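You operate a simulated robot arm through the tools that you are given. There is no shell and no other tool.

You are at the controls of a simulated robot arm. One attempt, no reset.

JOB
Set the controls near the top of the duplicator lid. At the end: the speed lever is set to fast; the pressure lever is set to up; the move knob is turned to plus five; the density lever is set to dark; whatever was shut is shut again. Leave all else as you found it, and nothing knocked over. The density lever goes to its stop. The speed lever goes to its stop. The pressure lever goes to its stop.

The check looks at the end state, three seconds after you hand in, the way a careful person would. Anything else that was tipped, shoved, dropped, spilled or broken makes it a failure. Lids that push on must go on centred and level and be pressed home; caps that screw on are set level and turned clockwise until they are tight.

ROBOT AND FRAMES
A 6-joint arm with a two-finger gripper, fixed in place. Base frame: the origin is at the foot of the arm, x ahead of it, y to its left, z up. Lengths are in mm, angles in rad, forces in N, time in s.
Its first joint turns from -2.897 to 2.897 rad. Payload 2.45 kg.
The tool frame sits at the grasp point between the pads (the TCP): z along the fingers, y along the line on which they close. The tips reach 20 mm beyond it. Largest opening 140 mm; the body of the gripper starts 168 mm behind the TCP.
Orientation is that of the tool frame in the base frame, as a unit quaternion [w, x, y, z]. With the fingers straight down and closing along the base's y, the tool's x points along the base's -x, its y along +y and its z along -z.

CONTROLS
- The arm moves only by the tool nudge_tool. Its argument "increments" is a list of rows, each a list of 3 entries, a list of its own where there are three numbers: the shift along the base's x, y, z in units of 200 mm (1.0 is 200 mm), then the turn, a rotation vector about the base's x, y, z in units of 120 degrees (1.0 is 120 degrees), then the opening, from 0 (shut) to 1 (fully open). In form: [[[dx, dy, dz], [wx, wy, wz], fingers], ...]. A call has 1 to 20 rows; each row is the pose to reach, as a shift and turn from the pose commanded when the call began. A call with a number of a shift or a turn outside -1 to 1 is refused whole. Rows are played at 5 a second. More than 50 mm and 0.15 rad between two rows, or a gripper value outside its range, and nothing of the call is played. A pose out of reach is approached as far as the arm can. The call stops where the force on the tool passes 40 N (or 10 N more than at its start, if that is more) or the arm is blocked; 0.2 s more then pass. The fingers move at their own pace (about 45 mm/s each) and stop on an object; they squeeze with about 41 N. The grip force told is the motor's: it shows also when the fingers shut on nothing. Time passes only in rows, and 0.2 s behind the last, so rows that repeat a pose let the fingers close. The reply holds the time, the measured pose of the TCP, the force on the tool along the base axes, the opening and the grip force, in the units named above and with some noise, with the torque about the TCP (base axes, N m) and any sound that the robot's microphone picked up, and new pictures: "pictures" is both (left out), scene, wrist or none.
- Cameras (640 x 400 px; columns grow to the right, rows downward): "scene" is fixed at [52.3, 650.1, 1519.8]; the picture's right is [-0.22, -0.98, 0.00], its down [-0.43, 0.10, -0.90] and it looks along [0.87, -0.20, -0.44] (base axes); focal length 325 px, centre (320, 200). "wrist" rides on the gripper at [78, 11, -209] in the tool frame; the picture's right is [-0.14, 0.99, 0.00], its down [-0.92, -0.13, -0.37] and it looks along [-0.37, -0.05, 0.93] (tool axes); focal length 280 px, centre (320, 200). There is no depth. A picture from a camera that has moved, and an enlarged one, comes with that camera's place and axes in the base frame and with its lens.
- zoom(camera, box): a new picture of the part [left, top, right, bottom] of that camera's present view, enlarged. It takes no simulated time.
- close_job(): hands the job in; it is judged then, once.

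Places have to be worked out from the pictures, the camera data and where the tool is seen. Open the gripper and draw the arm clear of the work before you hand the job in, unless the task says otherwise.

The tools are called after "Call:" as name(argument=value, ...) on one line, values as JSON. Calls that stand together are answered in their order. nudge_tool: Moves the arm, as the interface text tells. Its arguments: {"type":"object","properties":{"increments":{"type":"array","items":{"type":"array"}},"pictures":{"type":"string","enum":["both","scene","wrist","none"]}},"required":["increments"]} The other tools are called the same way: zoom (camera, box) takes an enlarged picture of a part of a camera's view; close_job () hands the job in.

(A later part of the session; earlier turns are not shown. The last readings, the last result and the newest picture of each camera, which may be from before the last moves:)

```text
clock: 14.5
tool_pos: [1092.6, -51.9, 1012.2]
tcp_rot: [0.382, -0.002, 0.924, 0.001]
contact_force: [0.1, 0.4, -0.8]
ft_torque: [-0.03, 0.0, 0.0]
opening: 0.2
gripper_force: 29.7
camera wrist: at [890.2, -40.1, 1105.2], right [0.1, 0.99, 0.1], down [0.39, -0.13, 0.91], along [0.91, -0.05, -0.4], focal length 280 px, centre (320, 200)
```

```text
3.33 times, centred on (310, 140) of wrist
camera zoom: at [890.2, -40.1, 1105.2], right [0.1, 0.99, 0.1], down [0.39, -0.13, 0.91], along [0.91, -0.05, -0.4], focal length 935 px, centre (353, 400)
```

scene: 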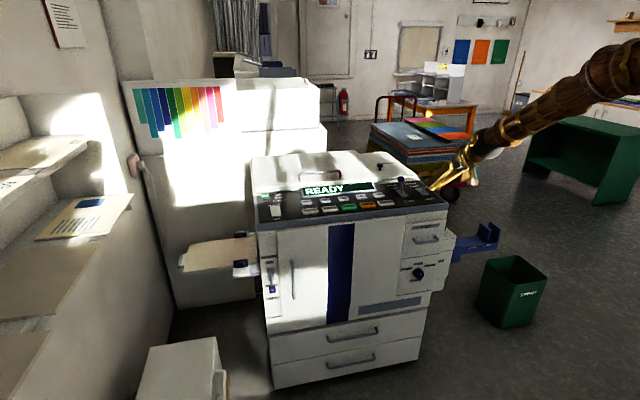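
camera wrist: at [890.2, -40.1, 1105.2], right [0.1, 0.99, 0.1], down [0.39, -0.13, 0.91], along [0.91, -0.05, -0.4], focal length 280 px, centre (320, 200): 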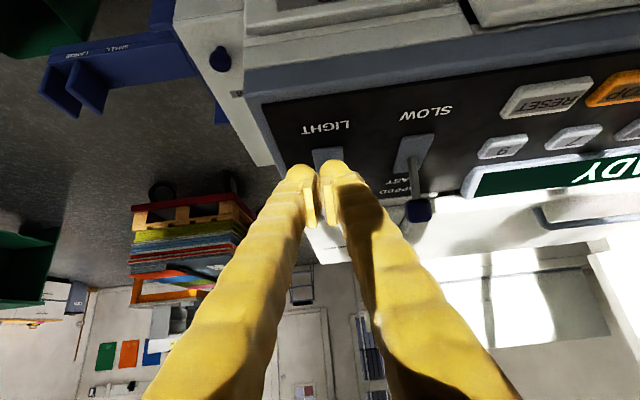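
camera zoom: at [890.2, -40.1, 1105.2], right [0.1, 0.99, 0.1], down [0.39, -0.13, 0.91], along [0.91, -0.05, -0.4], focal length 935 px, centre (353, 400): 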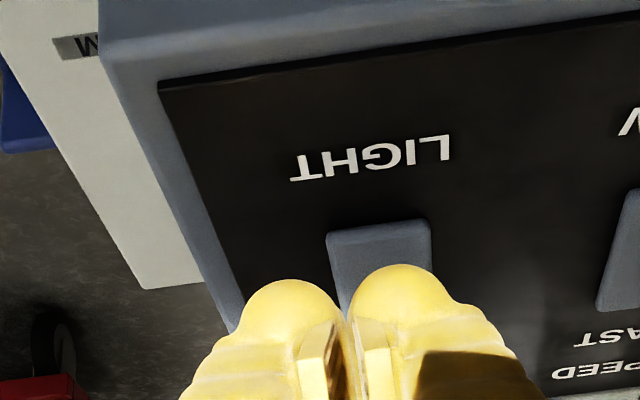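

The left fingertip is right at the white knob's front. I push slowly in +x toward DARK.

Call:
nudge_tool(increments=[[[0.04, 0, 0], [0, 0, 0], 0], [[0.08, 0, 0], [0, 0, 0], 0], [[0.12, 0, 0], [0, 0, 0], 0], [[0.16, 0, 0], [0, 0, 0], 0], [[0.19, 0, 0], [0, 0, 0], 0], [[0.22, 0, 0], [0, 0, 0], 0], [[0.25, 0, 0], [0, 0, 0], 0], [[0.265, 0, 0], [0, 0, 0], 0], [[0.28, 0, 0], [0, 0, 0], 0], [[0.295, 0, 0], [0, 0, 0], 0], [[0.31, 0, 0], [0, 0, 0], 0]], pictures="both")

Call:
zoom(camera="scene", box=[385, 160, 455, 205])

Call:
zoom(camera="wrist", box=[220, 80, 400, 200])

```text
clock: 17.0
tool_pos: [1154.0, -51.1, 1012.8]
tcp_rot: [0.381, -0.001, 0.925, 0.001]
contact_force: [-20.8, -0.9, 8.6]
ft_torque: [-0.03, -0.12, 0.21]
opening: 0.0
gripper_force: 29.3
stopped in row 11: the force on the tool passed its limit at 43 N (the readings are from after the stop); the commanded pose is now the measured one
camera wrist: at [951.9, -41.1, 1105.7], right [0.1, 0.99, 0.1], down [0.4, -0.13, 0.91], along [0.91, -0.05, -0.4], focal length 280 px, centre (320, 200)
```

scene: 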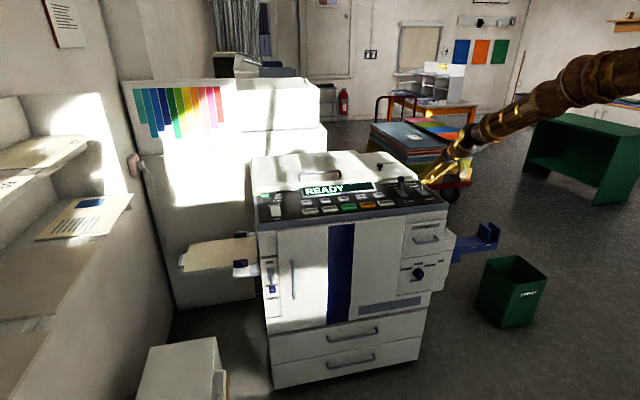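
wrist: 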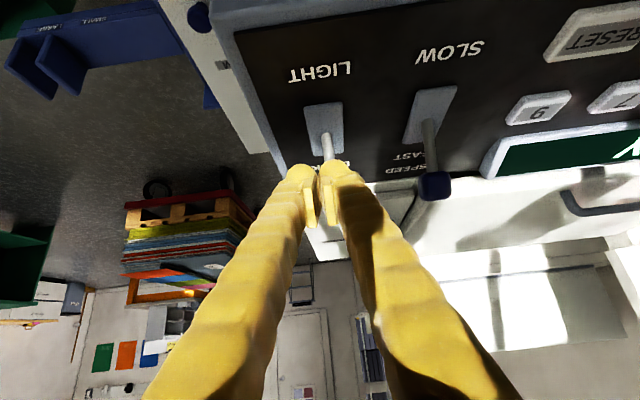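

```text
8.89 times, centred on (420, 182) of scene
camera zoom: at [52.3, 650.1, 1519.8], right [-0.22, -0.98, 0.0], down [-0.43, 0.1, -0.9], along [0.87, -0.2, -0.44], focal length 2893 px, centre (-569, 356)
```

zoom: 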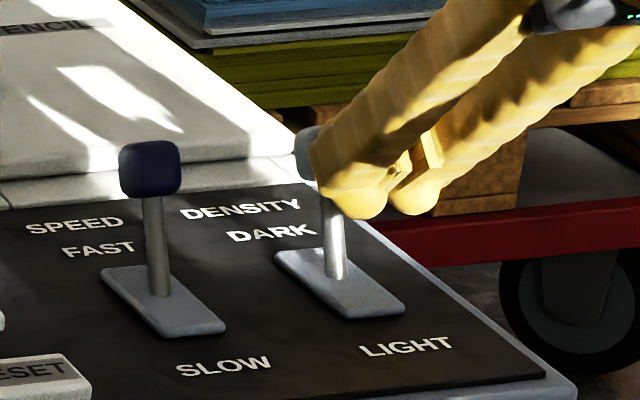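

```text
3.33 times, centred on (310, 140) of wrist
camera zoom: at [951.9, -41.1, 1105.7], right [0.1, 0.99, 0.1], down [0.4, -0.13, 0.91], along [0.91, -0.05, -0.4], focal length 935 px, centre (353, 400)
```

zoom: 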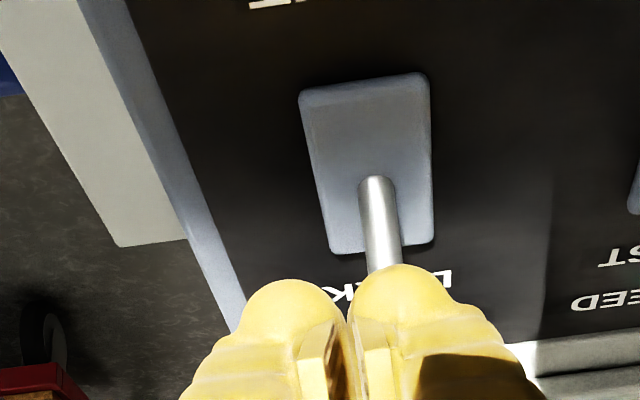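

Density also stopped at its end (x 1154, same as the speed lever). I back straight off in -x, rise, and check both levers.

Call:
nudge_tool(increments=[[[-0.1, 0, 0], [0, 0, 0], 0], [[-0.25, 0, 0.02], [0, 0, 0], 0], [[-0.45, 0, 0.1], [0, 0, 0], 0], [[-0.65, 0, 0.2], [0, 0, 0], 0], [[-0.8, 0.05, 0.25], [0, 0, 0], 0], [[-0.95, 0.1, 0.25], [0, 0, 0], 0], [[-1.0, 0.1, 0.25], [0, 0, 0], 0]], pictures="both")

Call:
zoom(camera="scene", box=[385, 160, 455, 205])

Call:
zoom(camera="wrist", box=[220, 50, 420, 180])

```text
clock: 18.6
tool_pos: [955.0, -30.7, 1061.7]
tcp_rot: [0.381, 0.0, 0.925, 0.0]
contact_force: [0.2, 0.4, 0.4]
ft_torque: [0.01, -0.03, -0.04]
opening: 0.0
gripper_force: 29.1
camera wrist: at [751.6, -20.0, 1154.8], right [0.1, 0.99, 0.1], down [0.39, -0.13, 0.91], along [0.91, -0.05, -0.4], focal length 280 px, centre (320, 200)
```

scene: 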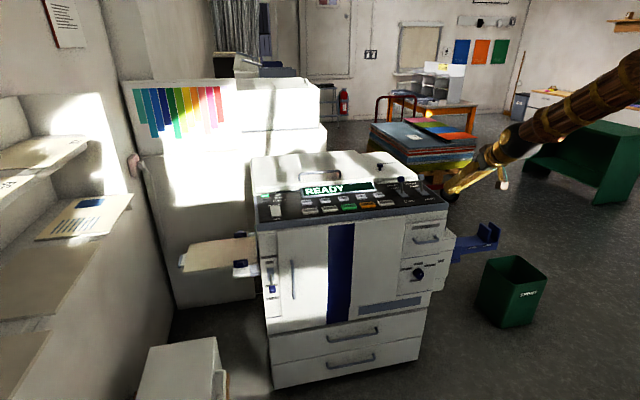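
wrist: 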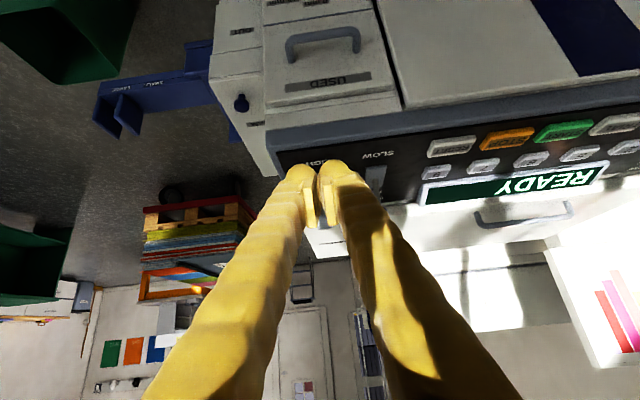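

```text
8.89 times, centred on (420, 182) of scene
camera zoom: at [52.3, 650.1, 1519.8], right [-0.22, -0.98, 0.0], down [-0.43, 0.1, -0.9], along [0.87, -0.2, -0.44], focal length 2893 px, centre (-569, 356)
```

zoom: 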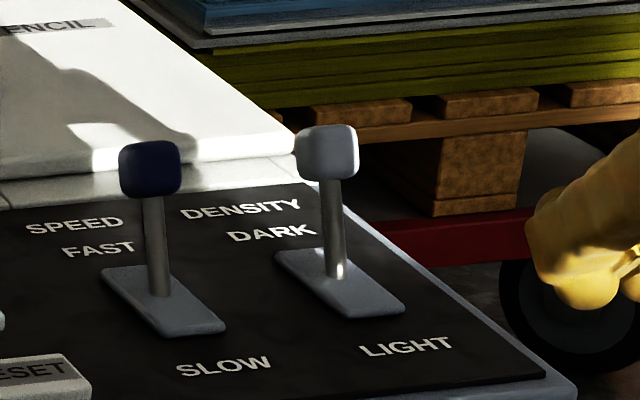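

```text
3.08 times, centred on (320, 115) of wrist
camera zoom: at [751.6, -20.0, 1154.8], right [0.1, 0.99, 0.1], down [0.39, -0.13, 0.91], along [0.91, -0.05, -0.4], focal length 863 px, centre (320, 462)
```

zoom: 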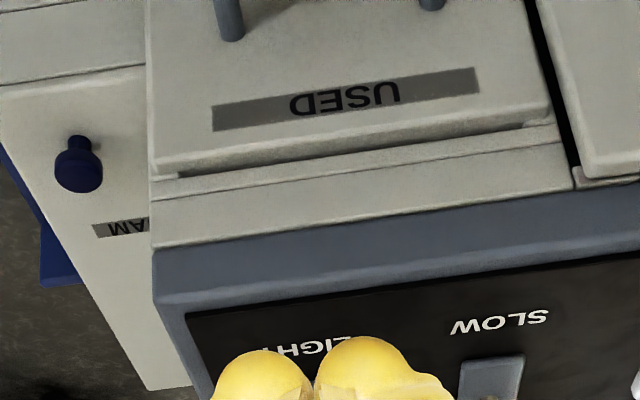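

Both top levers are at FAST and DARK. Now I descend in front of the machine while tilting the tool toward horizontal, to look at the move knob.

Call:
nudge_tool(increments=[[[-0.1, 0.01, -0.1], [0, -0.03, 0], 0], [[-0.2, 0.02, -0.25], [0, -0.06, 0], 0], [[-0.3, 0.04, -0.4], [0, -0.09, 0], 0], [[-0.35, 0.06, -0.55], [0, -0.12, 0], 0], [[-0.37, 0.08, -0.7], [0, -0.15, 0], 0], [[-0.37, 0.1, -0.85], [0, -0.17, 0], 0], [[-0.37, 0.1, -1.0], [0, -0.19, 0], 0], [[-0.37, 0.1, -1.0], [0, -0.19, 0], 0]], pictures="both")

```text
clock: 20.4
tool_pos: [883.6, -59.2, 875.6]
tcp_rot: [0.549, -0.016, 0.835, 0.039]
contact_force: [1.4, 0.7, -0.3]
ft_torque: [0.01, 0.01, 0.0]
opening: 0.0
gripper_force: 29.3
out of reach, approached as far as the arm can: row 1, 2, 3, 4, 5, 6, 7, 8
camera wrist: at [659.8, -64.6, 886.0], right [-0.01, 0.98, 0.17], down [0.04, -0.17, 0.98], along [1.0, 0.02, -0.03], focal length 280 px, centre (320, 200)
```

scene: 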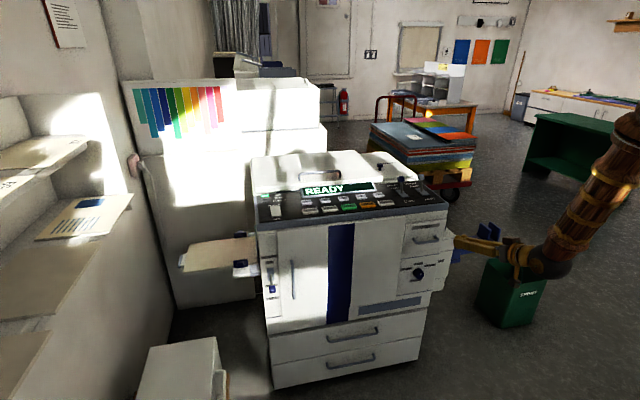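
wrist: 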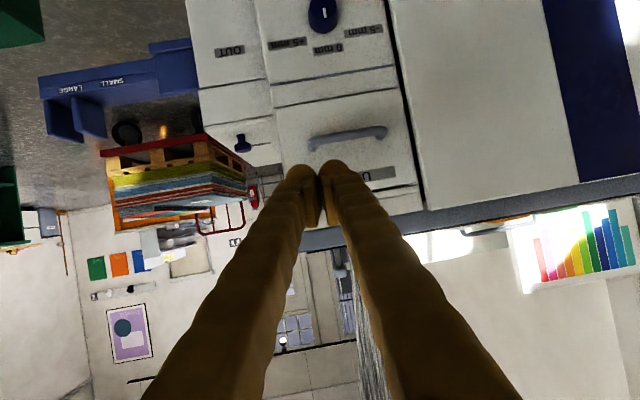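

The arm could not fully reach the horizontal pose there (a wrist limit, it seems), ending at about 67° tilt. I look at the arm and at the knob before deciding how to approach.

Call:
zoom(camera="scene", box=[440, 80, 640, 300])

Call:
zoom(camera="wrist", box=[240, 0, 400, 100])

Call:
zoom(camera="scene", box=[395, 240, 445, 300])

```text
1.82 times, centred on (540, 190) of scene
camera zoom: at [52.3, 650.1, 1519.8], right [-0.22, -0.98, 0.0], down [-0.43, 0.1, -0.9], along [0.87, -0.2, -0.44], focal length 592 px, centre (-80, 218)
```

zoom: 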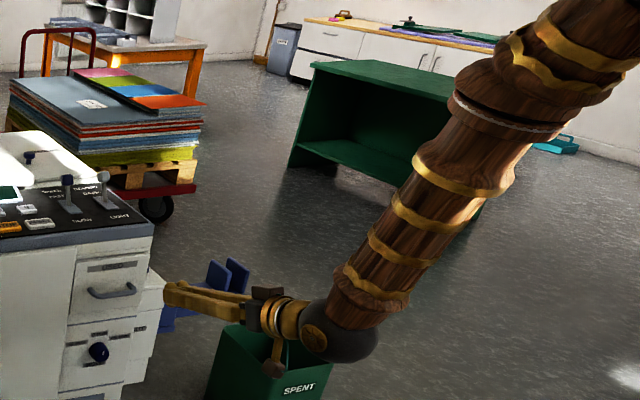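

```text
4.00 times, centred on (320, 50) of wrist
camera zoom: at [659.8, -64.6, 886.0], right [-0.01, 0.98, 0.17], down [0.04, -0.17, 0.98], along [1.0, 0.02, -0.03], focal length 1122 px, centre (320, 800)
```

zoom: 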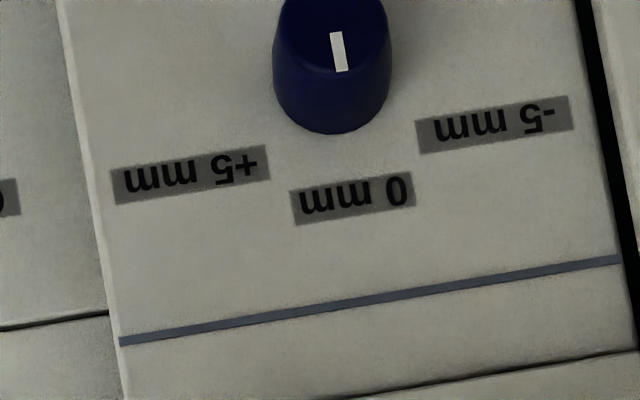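

```text
6.67 times, centred on (420, 270) of scene
camera zoom: at [52.3, 650.1, 1519.8], right [-0.22, -0.98, 0.0], down [-0.43, 0.1, -0.9], along [0.87, -0.2, -0.44], focal length 2170 px, centre (-347, -267)
```

zoom: 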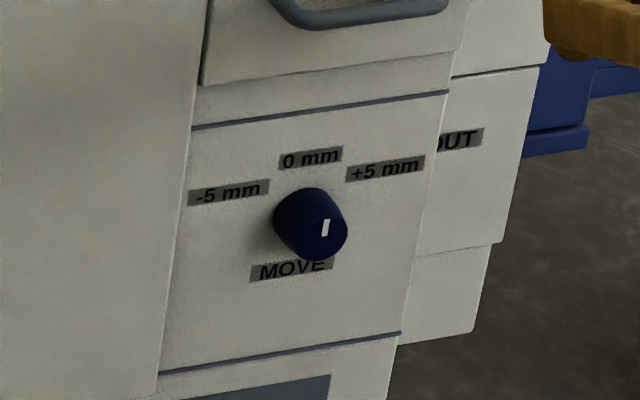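

The move knob points to 0 mm now; the panel there is at x≈1060, with the knob face near (1034, -8, 619). I test what orientations are reachable here by going back to 45° tilt at the same commanded position.

Call:
nudge_tool(increments=[[[0, 0, 0], [0, 0.03, 0], 0], [[0, 0, 0], [0, 0.06, 0], 0], [[0, 0, 0], [0, 0.09, 0], 0], [[0, 0, 0], [0, 0.12, 0], 0], [[0, 0, 0], [0, 0.15, 0], 0], [[0, 0, 0], [0, 0.19, 0], 0], [[0, 0, 0], [0, 0.19, 0], 0]], pictures="both")

```text
clock: 22.0
tool_pos: [883.9, -59.4, 875.4]
tcp_rot: [0.372, -0.007, 0.927, 0.042]
contact_force: [0.2, 0.5, 0.6]
ft_torque: [-0.02, 0.02, -0.02]
opening: 0.0
gripper_force: 29.2
camera wrist: at [683.0, -63.6, 971.2], right [0.05, 0.98, 0.17], down [0.42, -0.17, 0.89], along [0.91, 0.02, -0.42], focal length 280 px, centre (320, 200)
```

scene: 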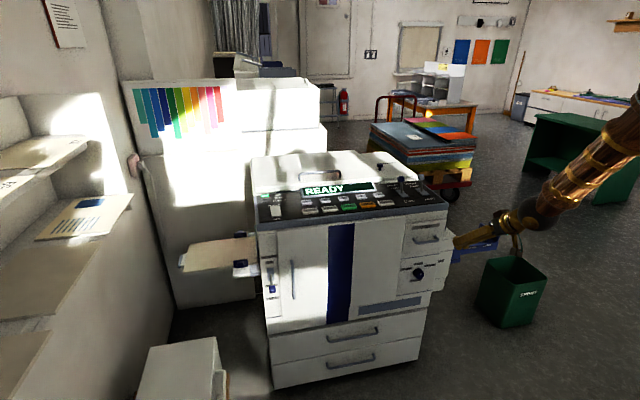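
wrist: 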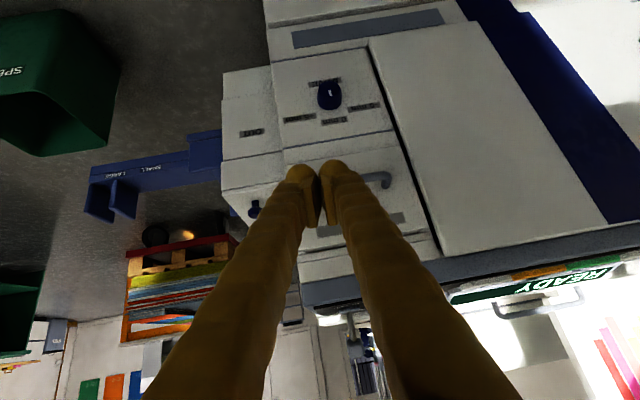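

That pose is reachable. I correct the small orientation drift and continue down at about 45° tilt, staying well in front of the machine, to see whether the arm can follow.

Call:
nudge_tool(increments=[[[0, 0.08, -0.1], [-0.012, 0, -0.007], 0], [[0, 0.16, -0.2], [-0.024, 0, -0.014], 0], [[0, 0.25, -0.35], [-0.035, 0, -0.021], 0], [[0, 0.25, -0.5], [-0.035, 0, -0.021], 0], [[0, 0.25, -0.65], [-0.035, 0, -0.021], 0], [[0, 0.25, -0.8], [-0.035, 0, -0.021], 0], [[0, 0.25, -0.95], [-0.035, 0, -0.021], 0], [[0, 0.25, -0.95], [-0.035, 0, -0.021], 0]], pictures="both")

```text
clock: 23.8
tool_pos: [882.9, -49.8, 688.4]
tcp_rot: [0.369, -0.025, 0.929, 0.026]
contact_force: [0.7, 0.8, 0.5]
ft_torque: [0.0, 0.01, 0.01]
opening: 0.0
gripper_force: 29.0
out of reach, approached as far as the arm can: row 2, 3, 4, 5, 6, 7, 8
camera wrist: at [681.7, -56.8, 786.1], right [0.03, 0.99, 0.12], down [0.42, -0.13, 0.9], along [0.9, 0.02, -0.43], focal length 280 px, centre (320, 200)
```

scene: 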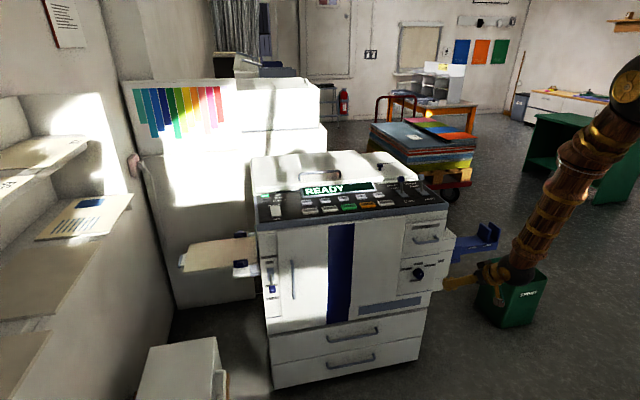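
wrist: 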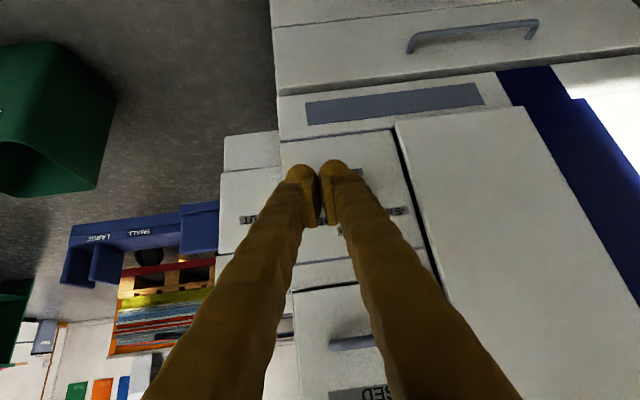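

The only thing the arm could not do was bring y and yaw fully over: the wrist seems to have flipped to an awkward branch near its straight pose. I go back up, reduce the tilt to get the wrist off that branch, and then cross over again exactly in the arm's own plane (y=0).

Call:
nudge_tool(increments=[[[0, 0, 0.15], [0, 0.02, 0], 0], [[0, 0, 0.3], [0, 0.04, 0], 0], [[0, 0, 0.45], [0, 0.06, 0], 0], [[0, 0, 0.6], [0, 0.08, 0], 0], [[0, 0, 0.75], [0, 0.1, 0], 0], [[0, 0, 0.9], [0, 0.12, 0], 0], [[0, 0, 1.0], [0, 0.14, 0], 0], [[0, 0, 1.0], [0, 0.14, 0], 0]], pictures="none")

```text
clock: 25.6
tool_pos: [883.7, -49.5, 888.4]
tcp_rot: [0.23, -0.008, 0.972, 0.038]
contact_force: [-1.2, -1.9, -0.8]
ft_torque: [0.27, -0.17, 0.19]
opening: 0.0
gripper_force: 29.6
```

All rows were reached. I continue up, reduce the tilt to about 12°, remove the yaw/roll error and bring y to zero.

Call:
nudge_tool(increments=[[[0, 0, 0.2], [0, 0.02, 0], 0], [[0, 0, 0.4], [0, 0.05, 0], 0], [[0, 0, 0.6], [0, 0.08, 0], 0], [[0, 0, 0.8], [0, 0.1, 0], 0], [[0, 0, 1.0], [0, 0.12, 0], 0], [[0, 0.1, 1.0], [-0.015, 0.12, -0.008], 0], [[0, 0.2, 1.0], [-0.03, 0.12, -0.016], 0], [[0, 0.247, 1.0], [-0.0335, 0.12, -0.016], 0], [[0, 0.247, 1.0], [-0.0335, 0.12, -0.016], 0]], pictures="scene")

```text
clock: 27.6
tool_pos: [883.4, -0.2, 1087.3]
tcp_rot: [0.105, -0.009, 0.994, -0.005]
contact_force: [-0.7, -0.4, 0.9]
ft_torque: [0.01, -0.02, -0.02]
opening: 0.2
gripper_force: 29.9
```

scene: 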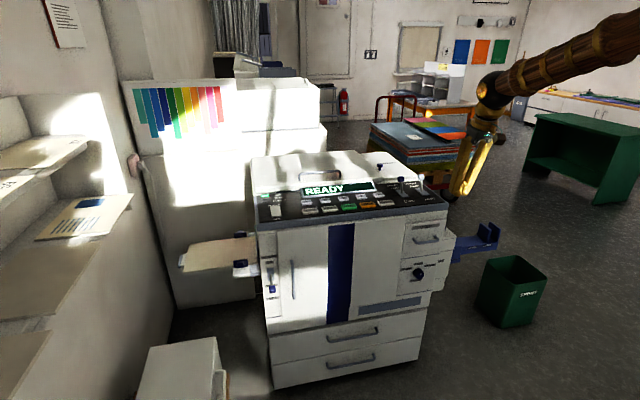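

Now y=0 with 12° tilt. I remove the last small misalignment and then tilt up to about 70° in the plane of the arm, watching for "out of reach" rows.

Call:
nudge_tool(increments=[[[0, 0, 0], [0.0056, 0, -0.008], 0], [[0, 0, 0], [0.0056, 0, -0.008], 0], [[0, 0, 0], [0.0056, -0.06, -0.008], 0], [[0, 0, 0], [0.0056, -0.12, -0.008], 0], [[0, 0, 0], [0.0056, -0.18, -0.008], 0], [[0, 0, 0], [0.0056, -0.24, -0.008], 0], [[0, 0, 0], [0.0056, -0.3, -0.008], 0], [[0, 0, 0], [0.0056, -0.36, -0.008], 0], [[0, 0, 0], [0.0056, -0.42, -0.008], 0], [[0, 0, 0], [0.0056, -0.48, -0.008], 0], [[0, 0, 0], [0.0056, -0.48, -0.008], 0]], pictures="scene")

```text
clock: 30.0
tool_pos: [882.9, -1.4, 1088.5]
tcp_rot: [0.572, 0.003, 0.82, -0.004]
contact_force: [0.1, 0.3, -0.3]
ft_torque: [0.01, 0.0, -0.02]
opening: 0.1
gripper_force: 29.9
```

scene: 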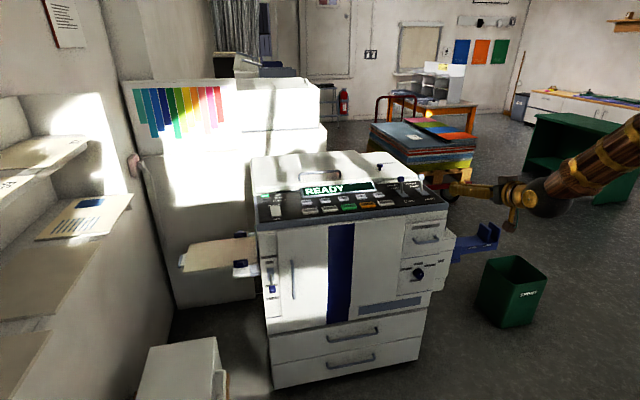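

It crossed cleanly and is on the good branch now (70° tilt, exact position). I continue to fully horizontal and descend in front of the machine.

Call:
nudge_tool(increments=[[[0, 0, -0.1], [0, -0.04, 0], 0], [[0, 0, -0.25], [0, -0.08, 0], 0], [[0, 0, -0.4], [0, -0.12, 0], 0], [[0, 0, -0.55], [0, -0.15, 0], 0], [[0, 0, -0.7], [0, -0.168, 0], 0], [[0, 0, -0.85], [0, -0.168, 0], 0], [[0, 0, -1.0], [0, -0.168, 0], 0], [[0, 0, -1.0], [0, -0.168, 0], 0]], pictures="scene")

```text
clock: 31.8
tool_pos: [884.0, 1.9, 891.1]
tcp_rot: [0.707, 0.004, 0.708, -0.004]
contact_force: [0.1, 0.0, -0.6]
ft_torque: [0.03, -0.01, -0.02]
opening: 0.0
gripper_force: 29.3
```

scene: 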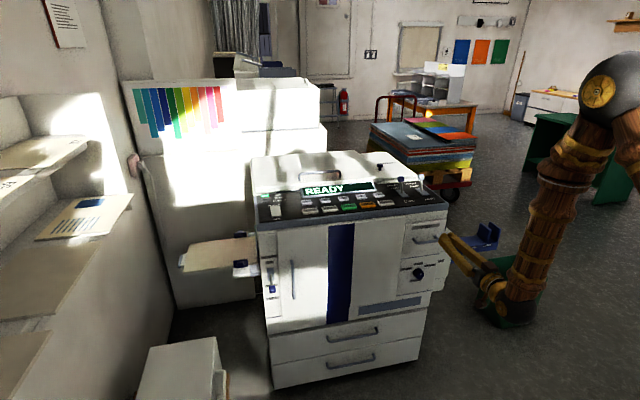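

Horizontal and on target. I keep descending toward the move knob's height, still about 130 mm in front of the panel.

Call:
nudge_tool(increments=[[[0, -0.02, -0.15], [0, 0, 0], 0], [[0, -0.04, -0.3], [0, 0, 0], 0], [[0, -0.05, -0.45], [0, 0, 0], 0], [[0, -0.05, -0.6], [0, 0, 0], 0.1], [[0, -0.05, -0.75], [0, 0, 0], 0.3], [[0, -0.05, -0.9], [0, 0, 0], 0.5], [[0, -0.05, -1.0], [0, 0, 0], 0.5], [[0, -0.05, -1.0], [0, 0, 0], 0.5]], pictures="both")

```text
clock: 33.6
tool_pos: [883.0, -9.7, 689.3]
tcp_rot: [0.706, 0.004, 0.708, -0.004]
contact_force: [0.8, -0.9, 0.7]
ft_torque: [-0.01, 0.05, 0.01]
opening: 70.3
gripper_force: 0.1
camera wrist: at [674.7, 3.3, 611.7], right [0.01, 0.99, 0.14], down [-0.37, -0.12, 0.92], along [0.93, -0.06, 0.36], focal length 280 px, centre (320, 200)
```

scene: 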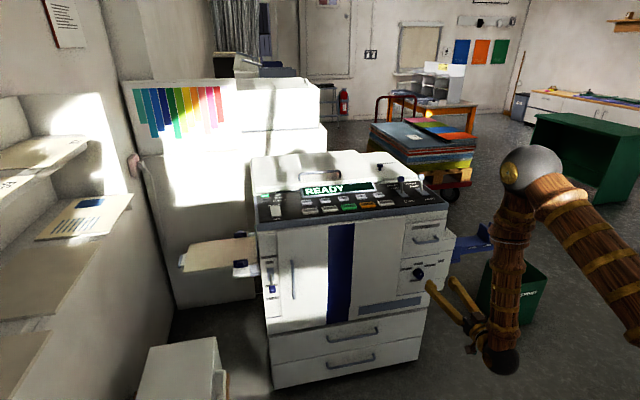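
wrist: 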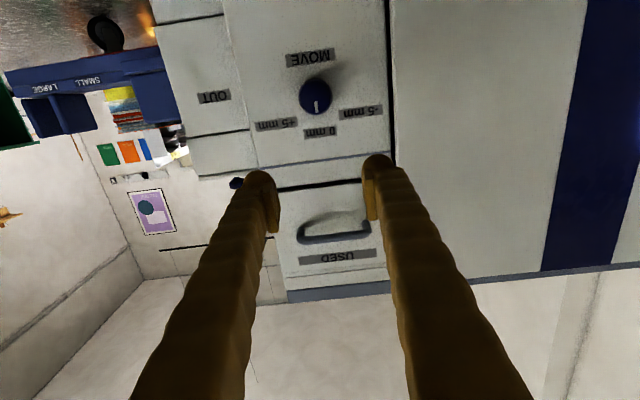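

This gives a clear, nearly frontal view of the knob. I zoom in to measure its centre, pointer and label angles.

Call:
zoom(camera="wrist", box=[230, 30, 400, 150])

Call:
zoom(camera="wrist", box=[285, 65, 345, 125])

```text
3.33 times, centred on (315, 90) of wrist
camera zoom: at [674.7, 3.3, 611.7], right [0.01, 0.99, 0.14], down [-0.37, -0.12, 0.92], along [0.93, -0.06, 0.36], focal length 935 px, centre (337, 567)
```

zoom: 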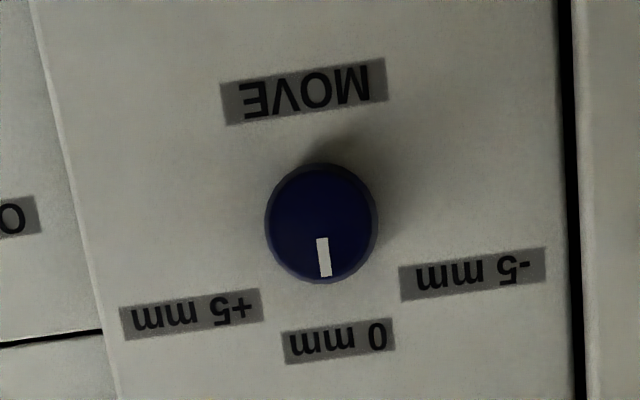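

```text
6.67 times, centred on (315, 95) of wrist
camera zoom: at [674.7, 3.3, 611.7], right [0.01, 0.99, 0.14], down [-0.37, -0.12, 0.92], along [0.93, -0.06, 0.36], focal length 1869 px, centre (353, 900)
```

zoom: 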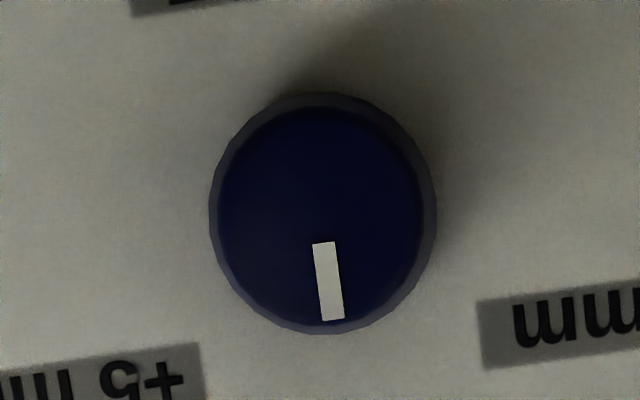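

The knob axis is at about y=-8, z=620, pointer at 0. The +5 label lies 54–65° clockwise as seen from the front, so I aim for about 57°. I drop to the knob's height (still well clear), correct the slight yaw, and dry-run the roll to check that the wrist can do it.

Call:
nudge_tool(increments=[[[0, 0.008, -0.15], [0, 0, 0.0054], 0.5], [[0, 0.008, -0.3], [0, 0, 0.0054], 0.5], [[0, 0.008, -0.345], [0, 0, 0.0054], 0.5], [[0, 0.008, -0.345], [0.06, 0, 0.0054], 0.5], [[0, 0.008, -0.345], [0.12, 0, 0.0054], 0.5], [[0, 0.008, -0.345], [0.18, 0, 0.0054], 0.5], [[0, 0.008, -0.345], [0.24, 0, 0.0054], 0.5], [[0, 0.008, -0.345], [0.3, 0, 0.0054], 0.5], [[0, 0.008, -0.345], [0.36, 0, 0.0054], 0.5], [[0, 0.008, -0.345], [0.42, 0, 0.0054], 0.5], [[0, 0.008, -0.345], [0.48, 0, 0.0054], 0.5], [[0, 0.008, -0.345], [0.48, 0, 0.0054], 0.5]], pictures="both")

```text
clock: 36.2
tool_pos: [882.8, -9.4, 621.3]
tcp_rot: [0.617, 0.341, 0.622, 0.342]
contact_force: [-1.1, -0.6, 0.2]
ft_torque: [0.01, -0.04, 0.02]
opening: 69.8
gripper_force: 0.1
camera wrist: at [673.2, 61.8, 588.9], right [0.0, 0.41, 0.91], down [-0.36, -0.85, 0.39], along [0.93, -0.33, 0.15], focal length 280 px, centre (320, 200)
```

scene: 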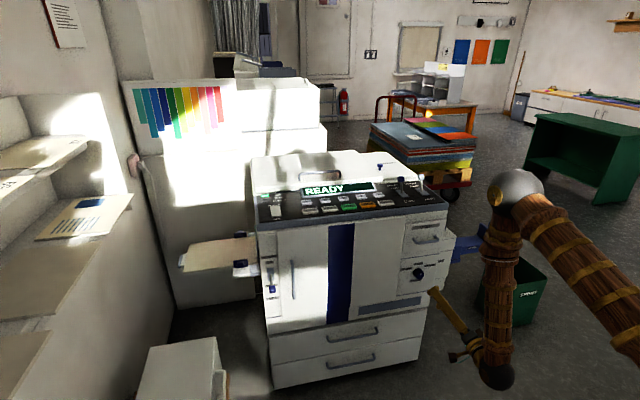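
wrist: 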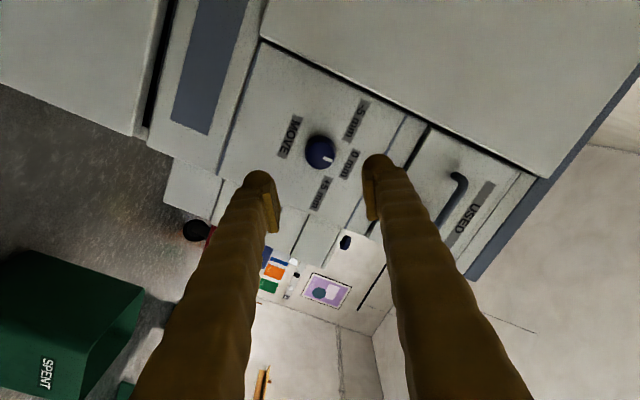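

The full roll is reachable. I roll back to level while advancing to about 70 mm short of the knob, then check alignment.

Call:
nudge_tool(increments=[[[0.03, 0, 0], [-0.06, 0, 0], 0.5], [[0.06, 0, 0], [-0.12, 0, 0], 0.5], [[0.1, 0, 0], [-0.18, 0, 0], 0.5], [[0.14, 0, 0], [-0.24, 0, 0], 0.5], [[0.18, 0, 0], [-0.3, 0, 0], 0.5], [[0.22, 0.003, 0], [-0.36, 0, 0], 0.5], [[0.26, 0.006, 0], [-0.42, 0, 0], 0.5], [[0.3, 0.006, 0], [-0.48, 0, 0], 0.5], [[0.35, 0.006, 0], [-0.48, 0, 0], 0.5], [[0.35, 0.006, 0], [-0.48, 0, 0], 0.5]], pictures="both")

Call:
zoom(camera="wrist", box=[240, 90, 400, 210])

Call:
zoom(camera="scene", box=[390, 230, 490, 330])

```text
clock: 38.4
tool_pos: [953.1, -7.7, 619.2]
tcp_rot: [0.704, 0.001, 0.71, -0.002]
contact_force: [-0.2, -0.1, 0.5]
ft_torque: [0.03, -0.02, 0.01]
opening: 69.8
gripper_force: 0.0
camera wrist: at [744.2, 2.8, 542.9], right [0.0, 0.99, 0.14], down [-0.36, -0.13, 0.92], along [0.93, -0.05, 0.36], focal length 280 px, centre (320, 200)
```

scene: 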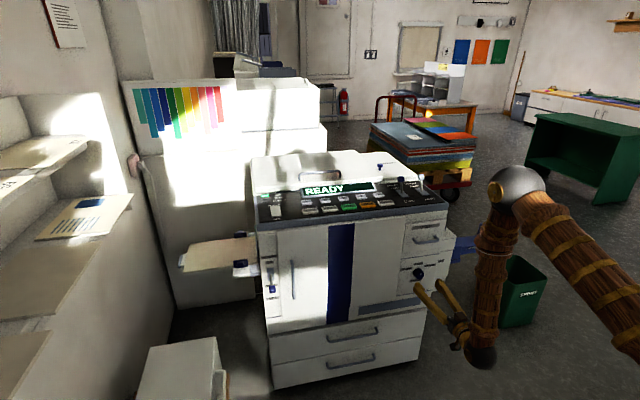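
wrist: 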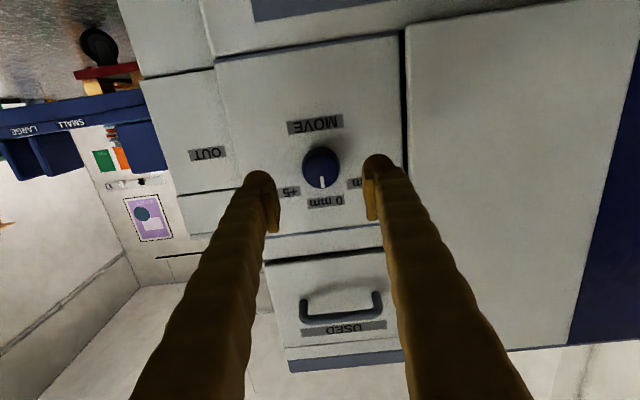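

```text
3.33 times, centred on (320, 150) of wrist
camera zoom: at [744.2, 2.8, 542.9], right [0.0, 0.99, 0.14], down [-0.36, -0.13, 0.92], along [0.93, -0.05, 0.36], focal length 935 px, centre (320, 367)
```

zoom: 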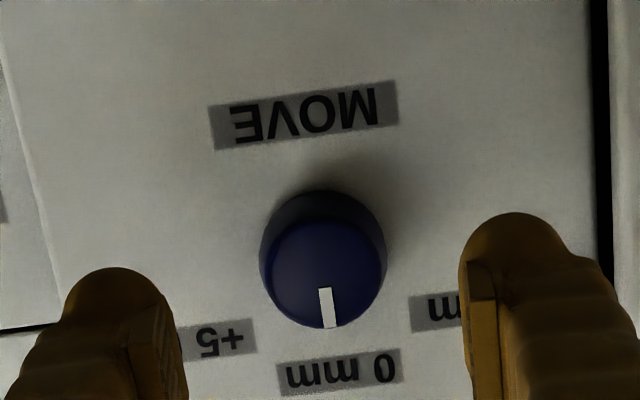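

```text
4.00 times, centred on (440, 280) of scene
camera zoom: at [52.3, 650.1, 1519.8], right [-0.22, -0.98, 0.0], down [-0.43, 0.1, -0.9], along [0.87, -0.2, -0.44], focal length 1302 px, centre (-160, -120)
```

zoom: 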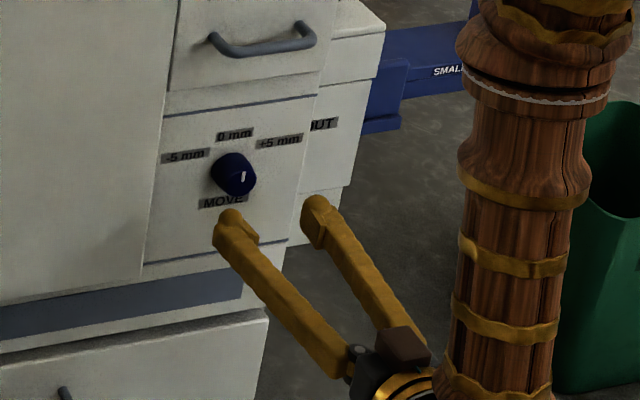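

Triangulating with this closer view: knob face at (1018, -8, 620), panel at x≈1046. I advance so the fingertips are about 8 mm short of the panel, with the pads beside the knob, and close.

Call:
nudge_tool(increments=[[[0.08, 0, 0], [0, 0, 0], 0.5], [[0.16, 0, 0], [0, 0, 0], 0.5], [[0.22, 0, 0], [0, 0, 0], 0.5], [[0.27, 0, 0], [0, 0, 0], 0.5], [[0.31, 0, 0], [0, 0, 0], 0.5], [[0.32, 0, 0], [0, 0, 0], 0.5]], pictures="both")

Call:
zoom(camera="wrist", box=[240, 120, 400, 240])

Call:
zoom(camera="scene", box=[390, 230, 490, 330])

```text
clock: 39.8
tool_pos: [1017.0, -7.9, 620.4]
tcp_rot: [0.704, 0.001, 0.71, -0.001]
contact_force: [0.7, 0.3, 0.0]
ft_torque: [0.0, 0.01, -0.03]
opening: 69.8
gripper_force: 0.1
camera wrist: at [807.6, 3.1, 542.9], right [0.0, 0.99, 0.14], down [-0.36, -0.13, 0.92], along [0.93, -0.05, 0.36], focal length 280 px, centre (320, 200)
```

scene: 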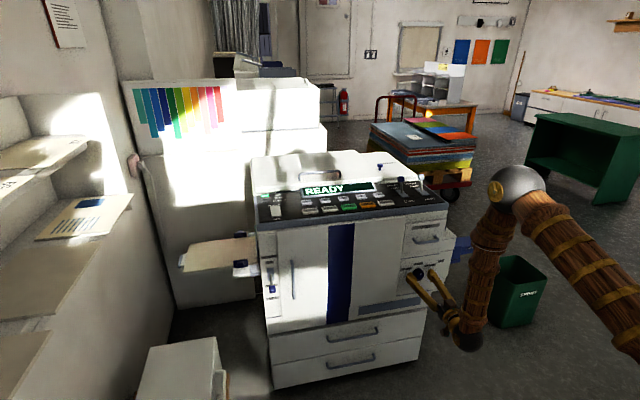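
wrist: 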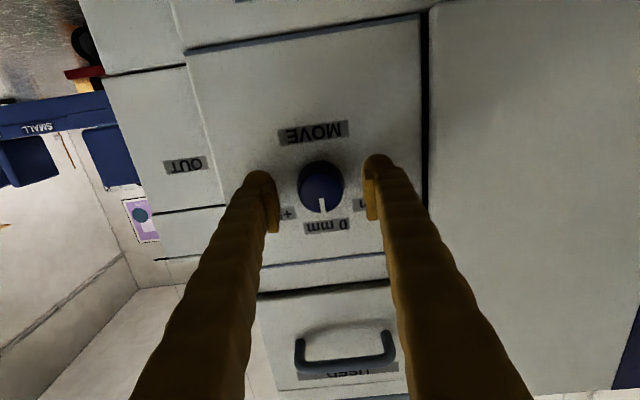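

```text
3.33 times, centred on (320, 180) of wrist
camera zoom: at [807.6, 3.1, 542.9], right [0.0, 0.99, 0.14], down [-0.36, -0.13, 0.92], along [0.93, -0.05, 0.36], focal length 935 px, centre (320, 267)
```

zoom: 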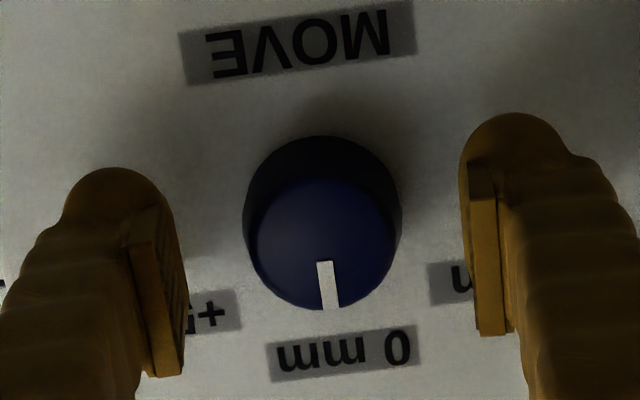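

```text
4.00 times, centred on (440, 280) of scene
camera zoom: at [52.3, 650.1, 1519.8], right [-0.22, -0.98, 0.0], down [-0.43, 0.1, -0.9], along [0.87, -0.2, -0.44], focal length 1302 px, centre (-160, -120)
```

zoom: 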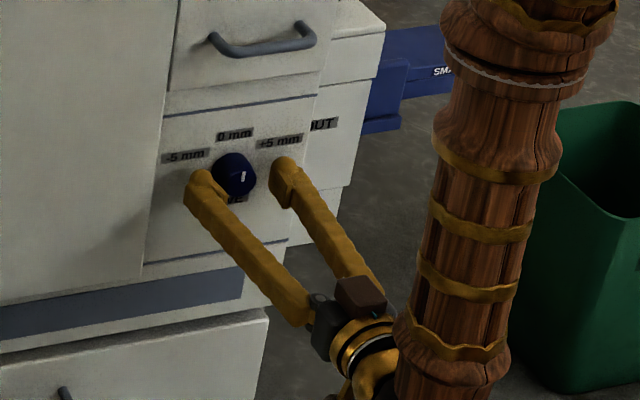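

The pads straddle the knob symmetrically. I close the fingers on it.

Call:
nudge_tool(increments=[[[0, 0, 0], [0, 0, 0], 0.3], [[0, 0, 0], [0, 0, 0], 0.2], [[0, 0, 0], [0, 0, 0], 0.2], [[0, 0, 0], [0, 0, 0], 0.2], [[0, 0, 0], [0, 0, 0], 0.2]], pictures="wrist")

```text
clock: 41.0
tool_pos: [1016.3, -6.9, 619.0]
tcp_rot: [0.704, -0.001, 0.71, 0.001]
contact_force: [4.7, 8.3, -1.2]
ft_torque: [-0.01, 0.0, 0.12]
opening: 35.3
gripper_force: 44.7
camera wrist: at [807.6, 3.4, 542.9], right [0.0, 0.99, 0.14], down [-0.36, -0.13, 0.92], along [0.93, -0.05, 0.36], focal length 280 px, centre (320, 200)
```

wrist: 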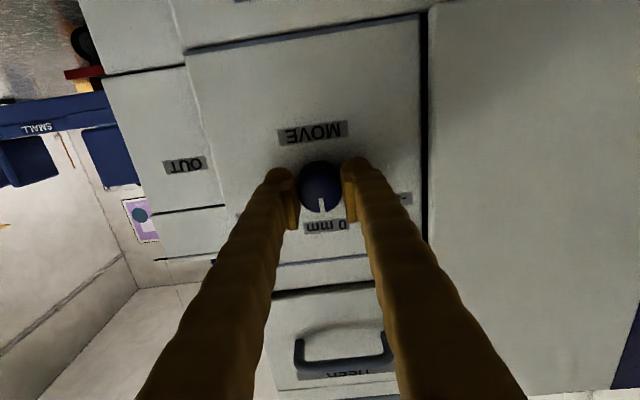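

The knob is gripped (35 mm opening, 45 N). I turn it clockwise as seen from the front (positive about base x), first about 30°, and check that the pointer follows.

Call:
nudge_tool(increments=[[[0, 0.004, 0], [0.04, 0, 0], 0.2], [[0, 0.004, 0], [0.08, 0, 0], 0.2], [[0, 0.004, 0], [0.12, 0, 0], 0.2], [[0, 0.004, 0], [0.16, 0, 0], 0.2], [[0, 0.004, 0], [0.2, 0, 0], 0.2], [[0, 0.004, 0], [0.24, 0, 0], 0.2]], pictures="wrist")

Call:
zoom(camera="wrist", box=[240, 120, 400, 240])

Call:
zoom(camera="scene", box=[390, 230, 470, 310])

```text
clock: 42.4
tool_pos: [1016.6, -8.1, 619.9]
tcp_rot: [0.682, 0.177, 0.688, 0.177]
contact_force: [-5.9, 9.4, -4.3]
ft_torque: [-0.03, -0.02, 0.06]
opening: 35.0
gripper_force: 45.4
camera wrist: at [807.5, 39.3, 558.1], right [0.0, 0.8, 0.6], down [-0.36, -0.56, 0.75], along [0.93, -0.22, 0.29], focal length 280 px, centre (320, 200)
```

wrist: 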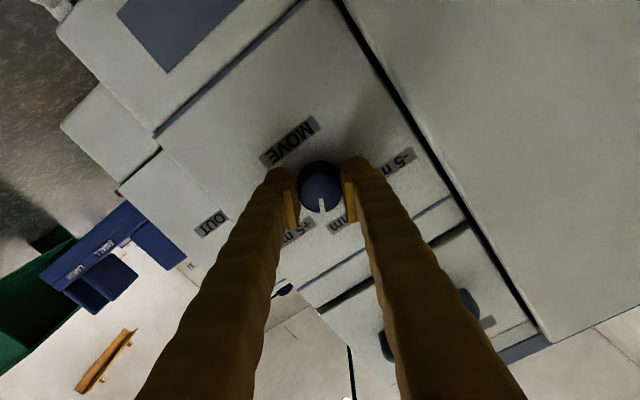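

```text
3.33 times, centred on (320, 180) of wrist
camera zoom: at [807.5, 39.3, 558.1], right [0.0, 0.8, 0.6], down [-0.36, -0.56, 0.75], along [0.93, -0.22, 0.29], focal length 935 px, centre (320, 267)
```

zoom: 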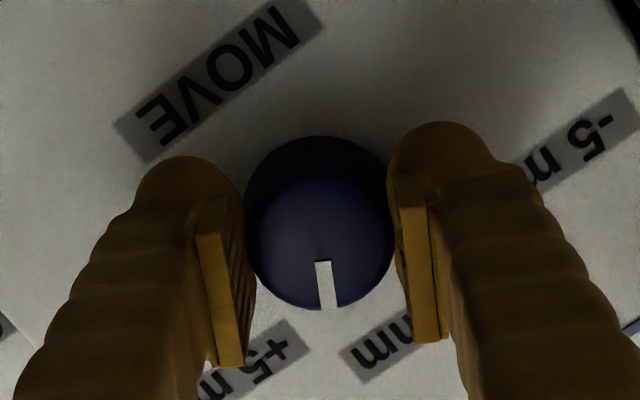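

```text
5.00 times, centred on (430, 270) of scene
camera zoom: at [52.3, 650.1, 1519.8], right [-0.22, -0.98, 0.0], down [-0.43, 0.1, -0.9], along [0.87, -0.2, -0.44], focal length 1627 px, centre (-230, -150)
```

zoom: 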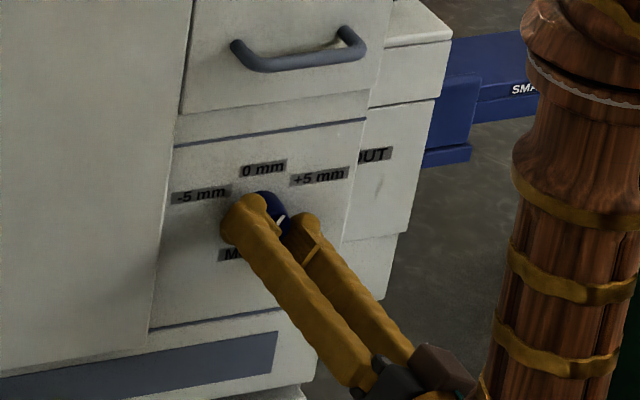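

The knob follows the grip with very little torque. I continue the turn to about 57° in all.

Call:
nudge_tool(increments=[[[0, 0.002, 0], [0.04, 0, 0], 0.2], [[0, 0.002, 0], [0.08, 0, 0], 0.2], [[0, 0.002, 0], [0.12, 0, 0], 0.2], [[0, 0.002, 0], [0.16, 0, 0], 0.2], [[0, 0.002, 0], [0.2, 0, 0], 0.2], [[0, 0.002, 0], [0.235, 0, 0], 0.2], [[0, 0.002, 0], [0.235, 0, 0], 0.2]], pictures="wrist")

Call:
zoom(camera="wrist", box=[240, 120, 400, 240])

Call:
zoom(camera="scene", box=[390, 230, 470, 310])

```text
clock: 44.0
tool_pos: [1016.3, -7.5, 619.6]
tcp_rot: [0.619, 0.336, 0.624, 0.339]
contact_force: [12.6, -3.6, -1.7]
ft_torque: [-0.01, 0.02, -0.01]
opening: 35.2
gripper_force: 44.7
camera wrist: at [807.5, 63.1, 587.4], right [0.0, 0.42, 0.91], down [-0.36, -0.84, 0.4], along [0.93, -0.33, 0.15], focal length 280 px, centre (320, 200)
```

wrist: 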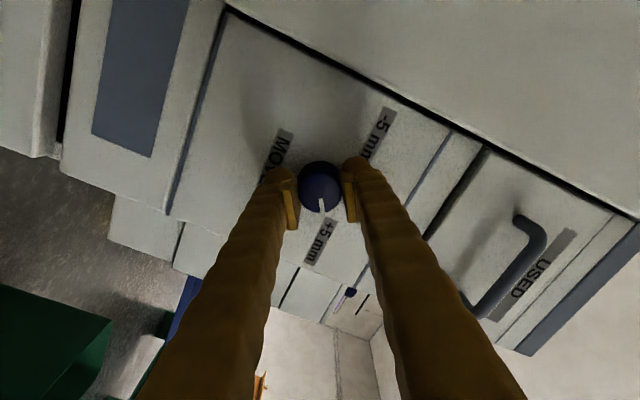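

```text
3.33 times, centred on (320, 180) of wrist
camera zoom: at [807.5, 63.1, 587.4], right [0.0, 0.42, 0.91], down [-0.36, -0.84, 0.4], along [0.93, -0.33, 0.15], focal length 935 px, centre (320, 267)
```

zoom: 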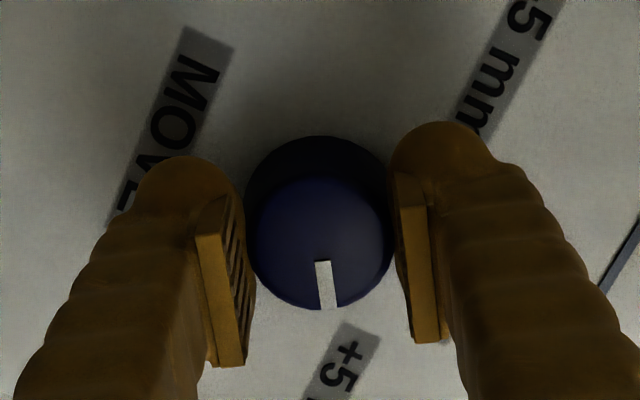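

```text
5.00 times, centred on (430, 270) of scene
camera zoom: at [52.3, 650.1, 1519.8], right [-0.22, -0.98, 0.0], down [-0.43, 0.1, -0.9], along [0.87, -0.2, -0.44], focal length 1627 px, centre (-230, -150)
```

zoom: 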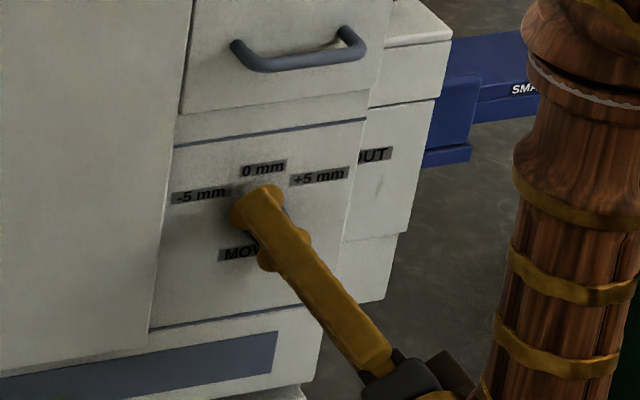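

The knob turned with the gripper to 57°, with the pointer right at the "+5" end of its label. I feel gently for an end stop by turning up to 5° further while watching the torque.

Call:
nudge_tool(increments=[[[0, 0, 0], [0.015, 0, 0], 0.2], [[0, 0, 0], [0.03, 0, 0], 0.2], [[0, 0, 0], [0.042, 0, 0], 0.2], [[0, 0, 0], [0.042, 0, 0], 0.2]], pictures="wrist")

Call:
zoom(camera="wrist", box=[240, 120, 400, 240])

```text
clock: 45.0
tool_pos: [1016.4, -7.9, 620.3]
tcp_rot: [0.603, 0.364, 0.608, 0.366]
contact_force: [3.5, -7.7, 2.5]
ft_torque: [-0.39, -0.03, -0.14]
opening: 34.9
gripper_force: 45.4
camera wrist: at [806.8, 65.8, 593.7], right [0.0, 0.34, 0.94], down [-0.36, -0.88, 0.32], along [0.93, -0.34, 0.12], focal length 280 px, centre (320, 200)
```

wrist: 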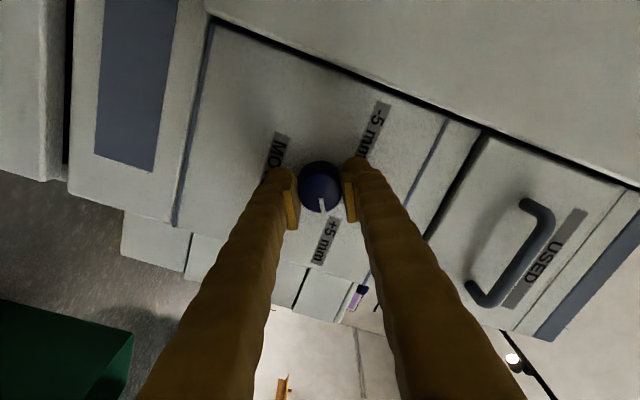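

```text
3.33 times, centred on (320, 180) of wrist
camera zoom: at [806.8, 65.8, 593.7], right [0.0, 0.34, 0.94], down [-0.36, -0.88, 0.32], along [0.93, -0.34, 0.12], focal length 935 px, centre (320, 267)
```

zoom: 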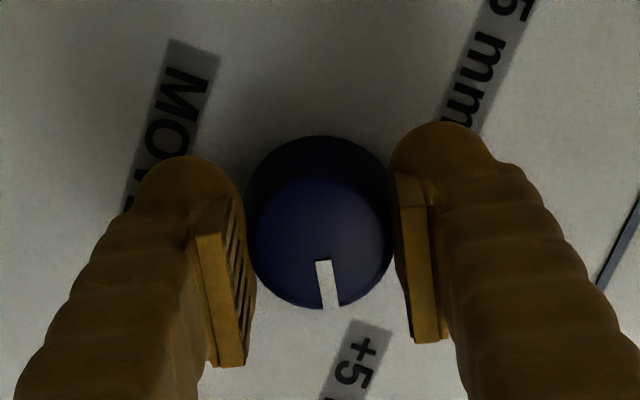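

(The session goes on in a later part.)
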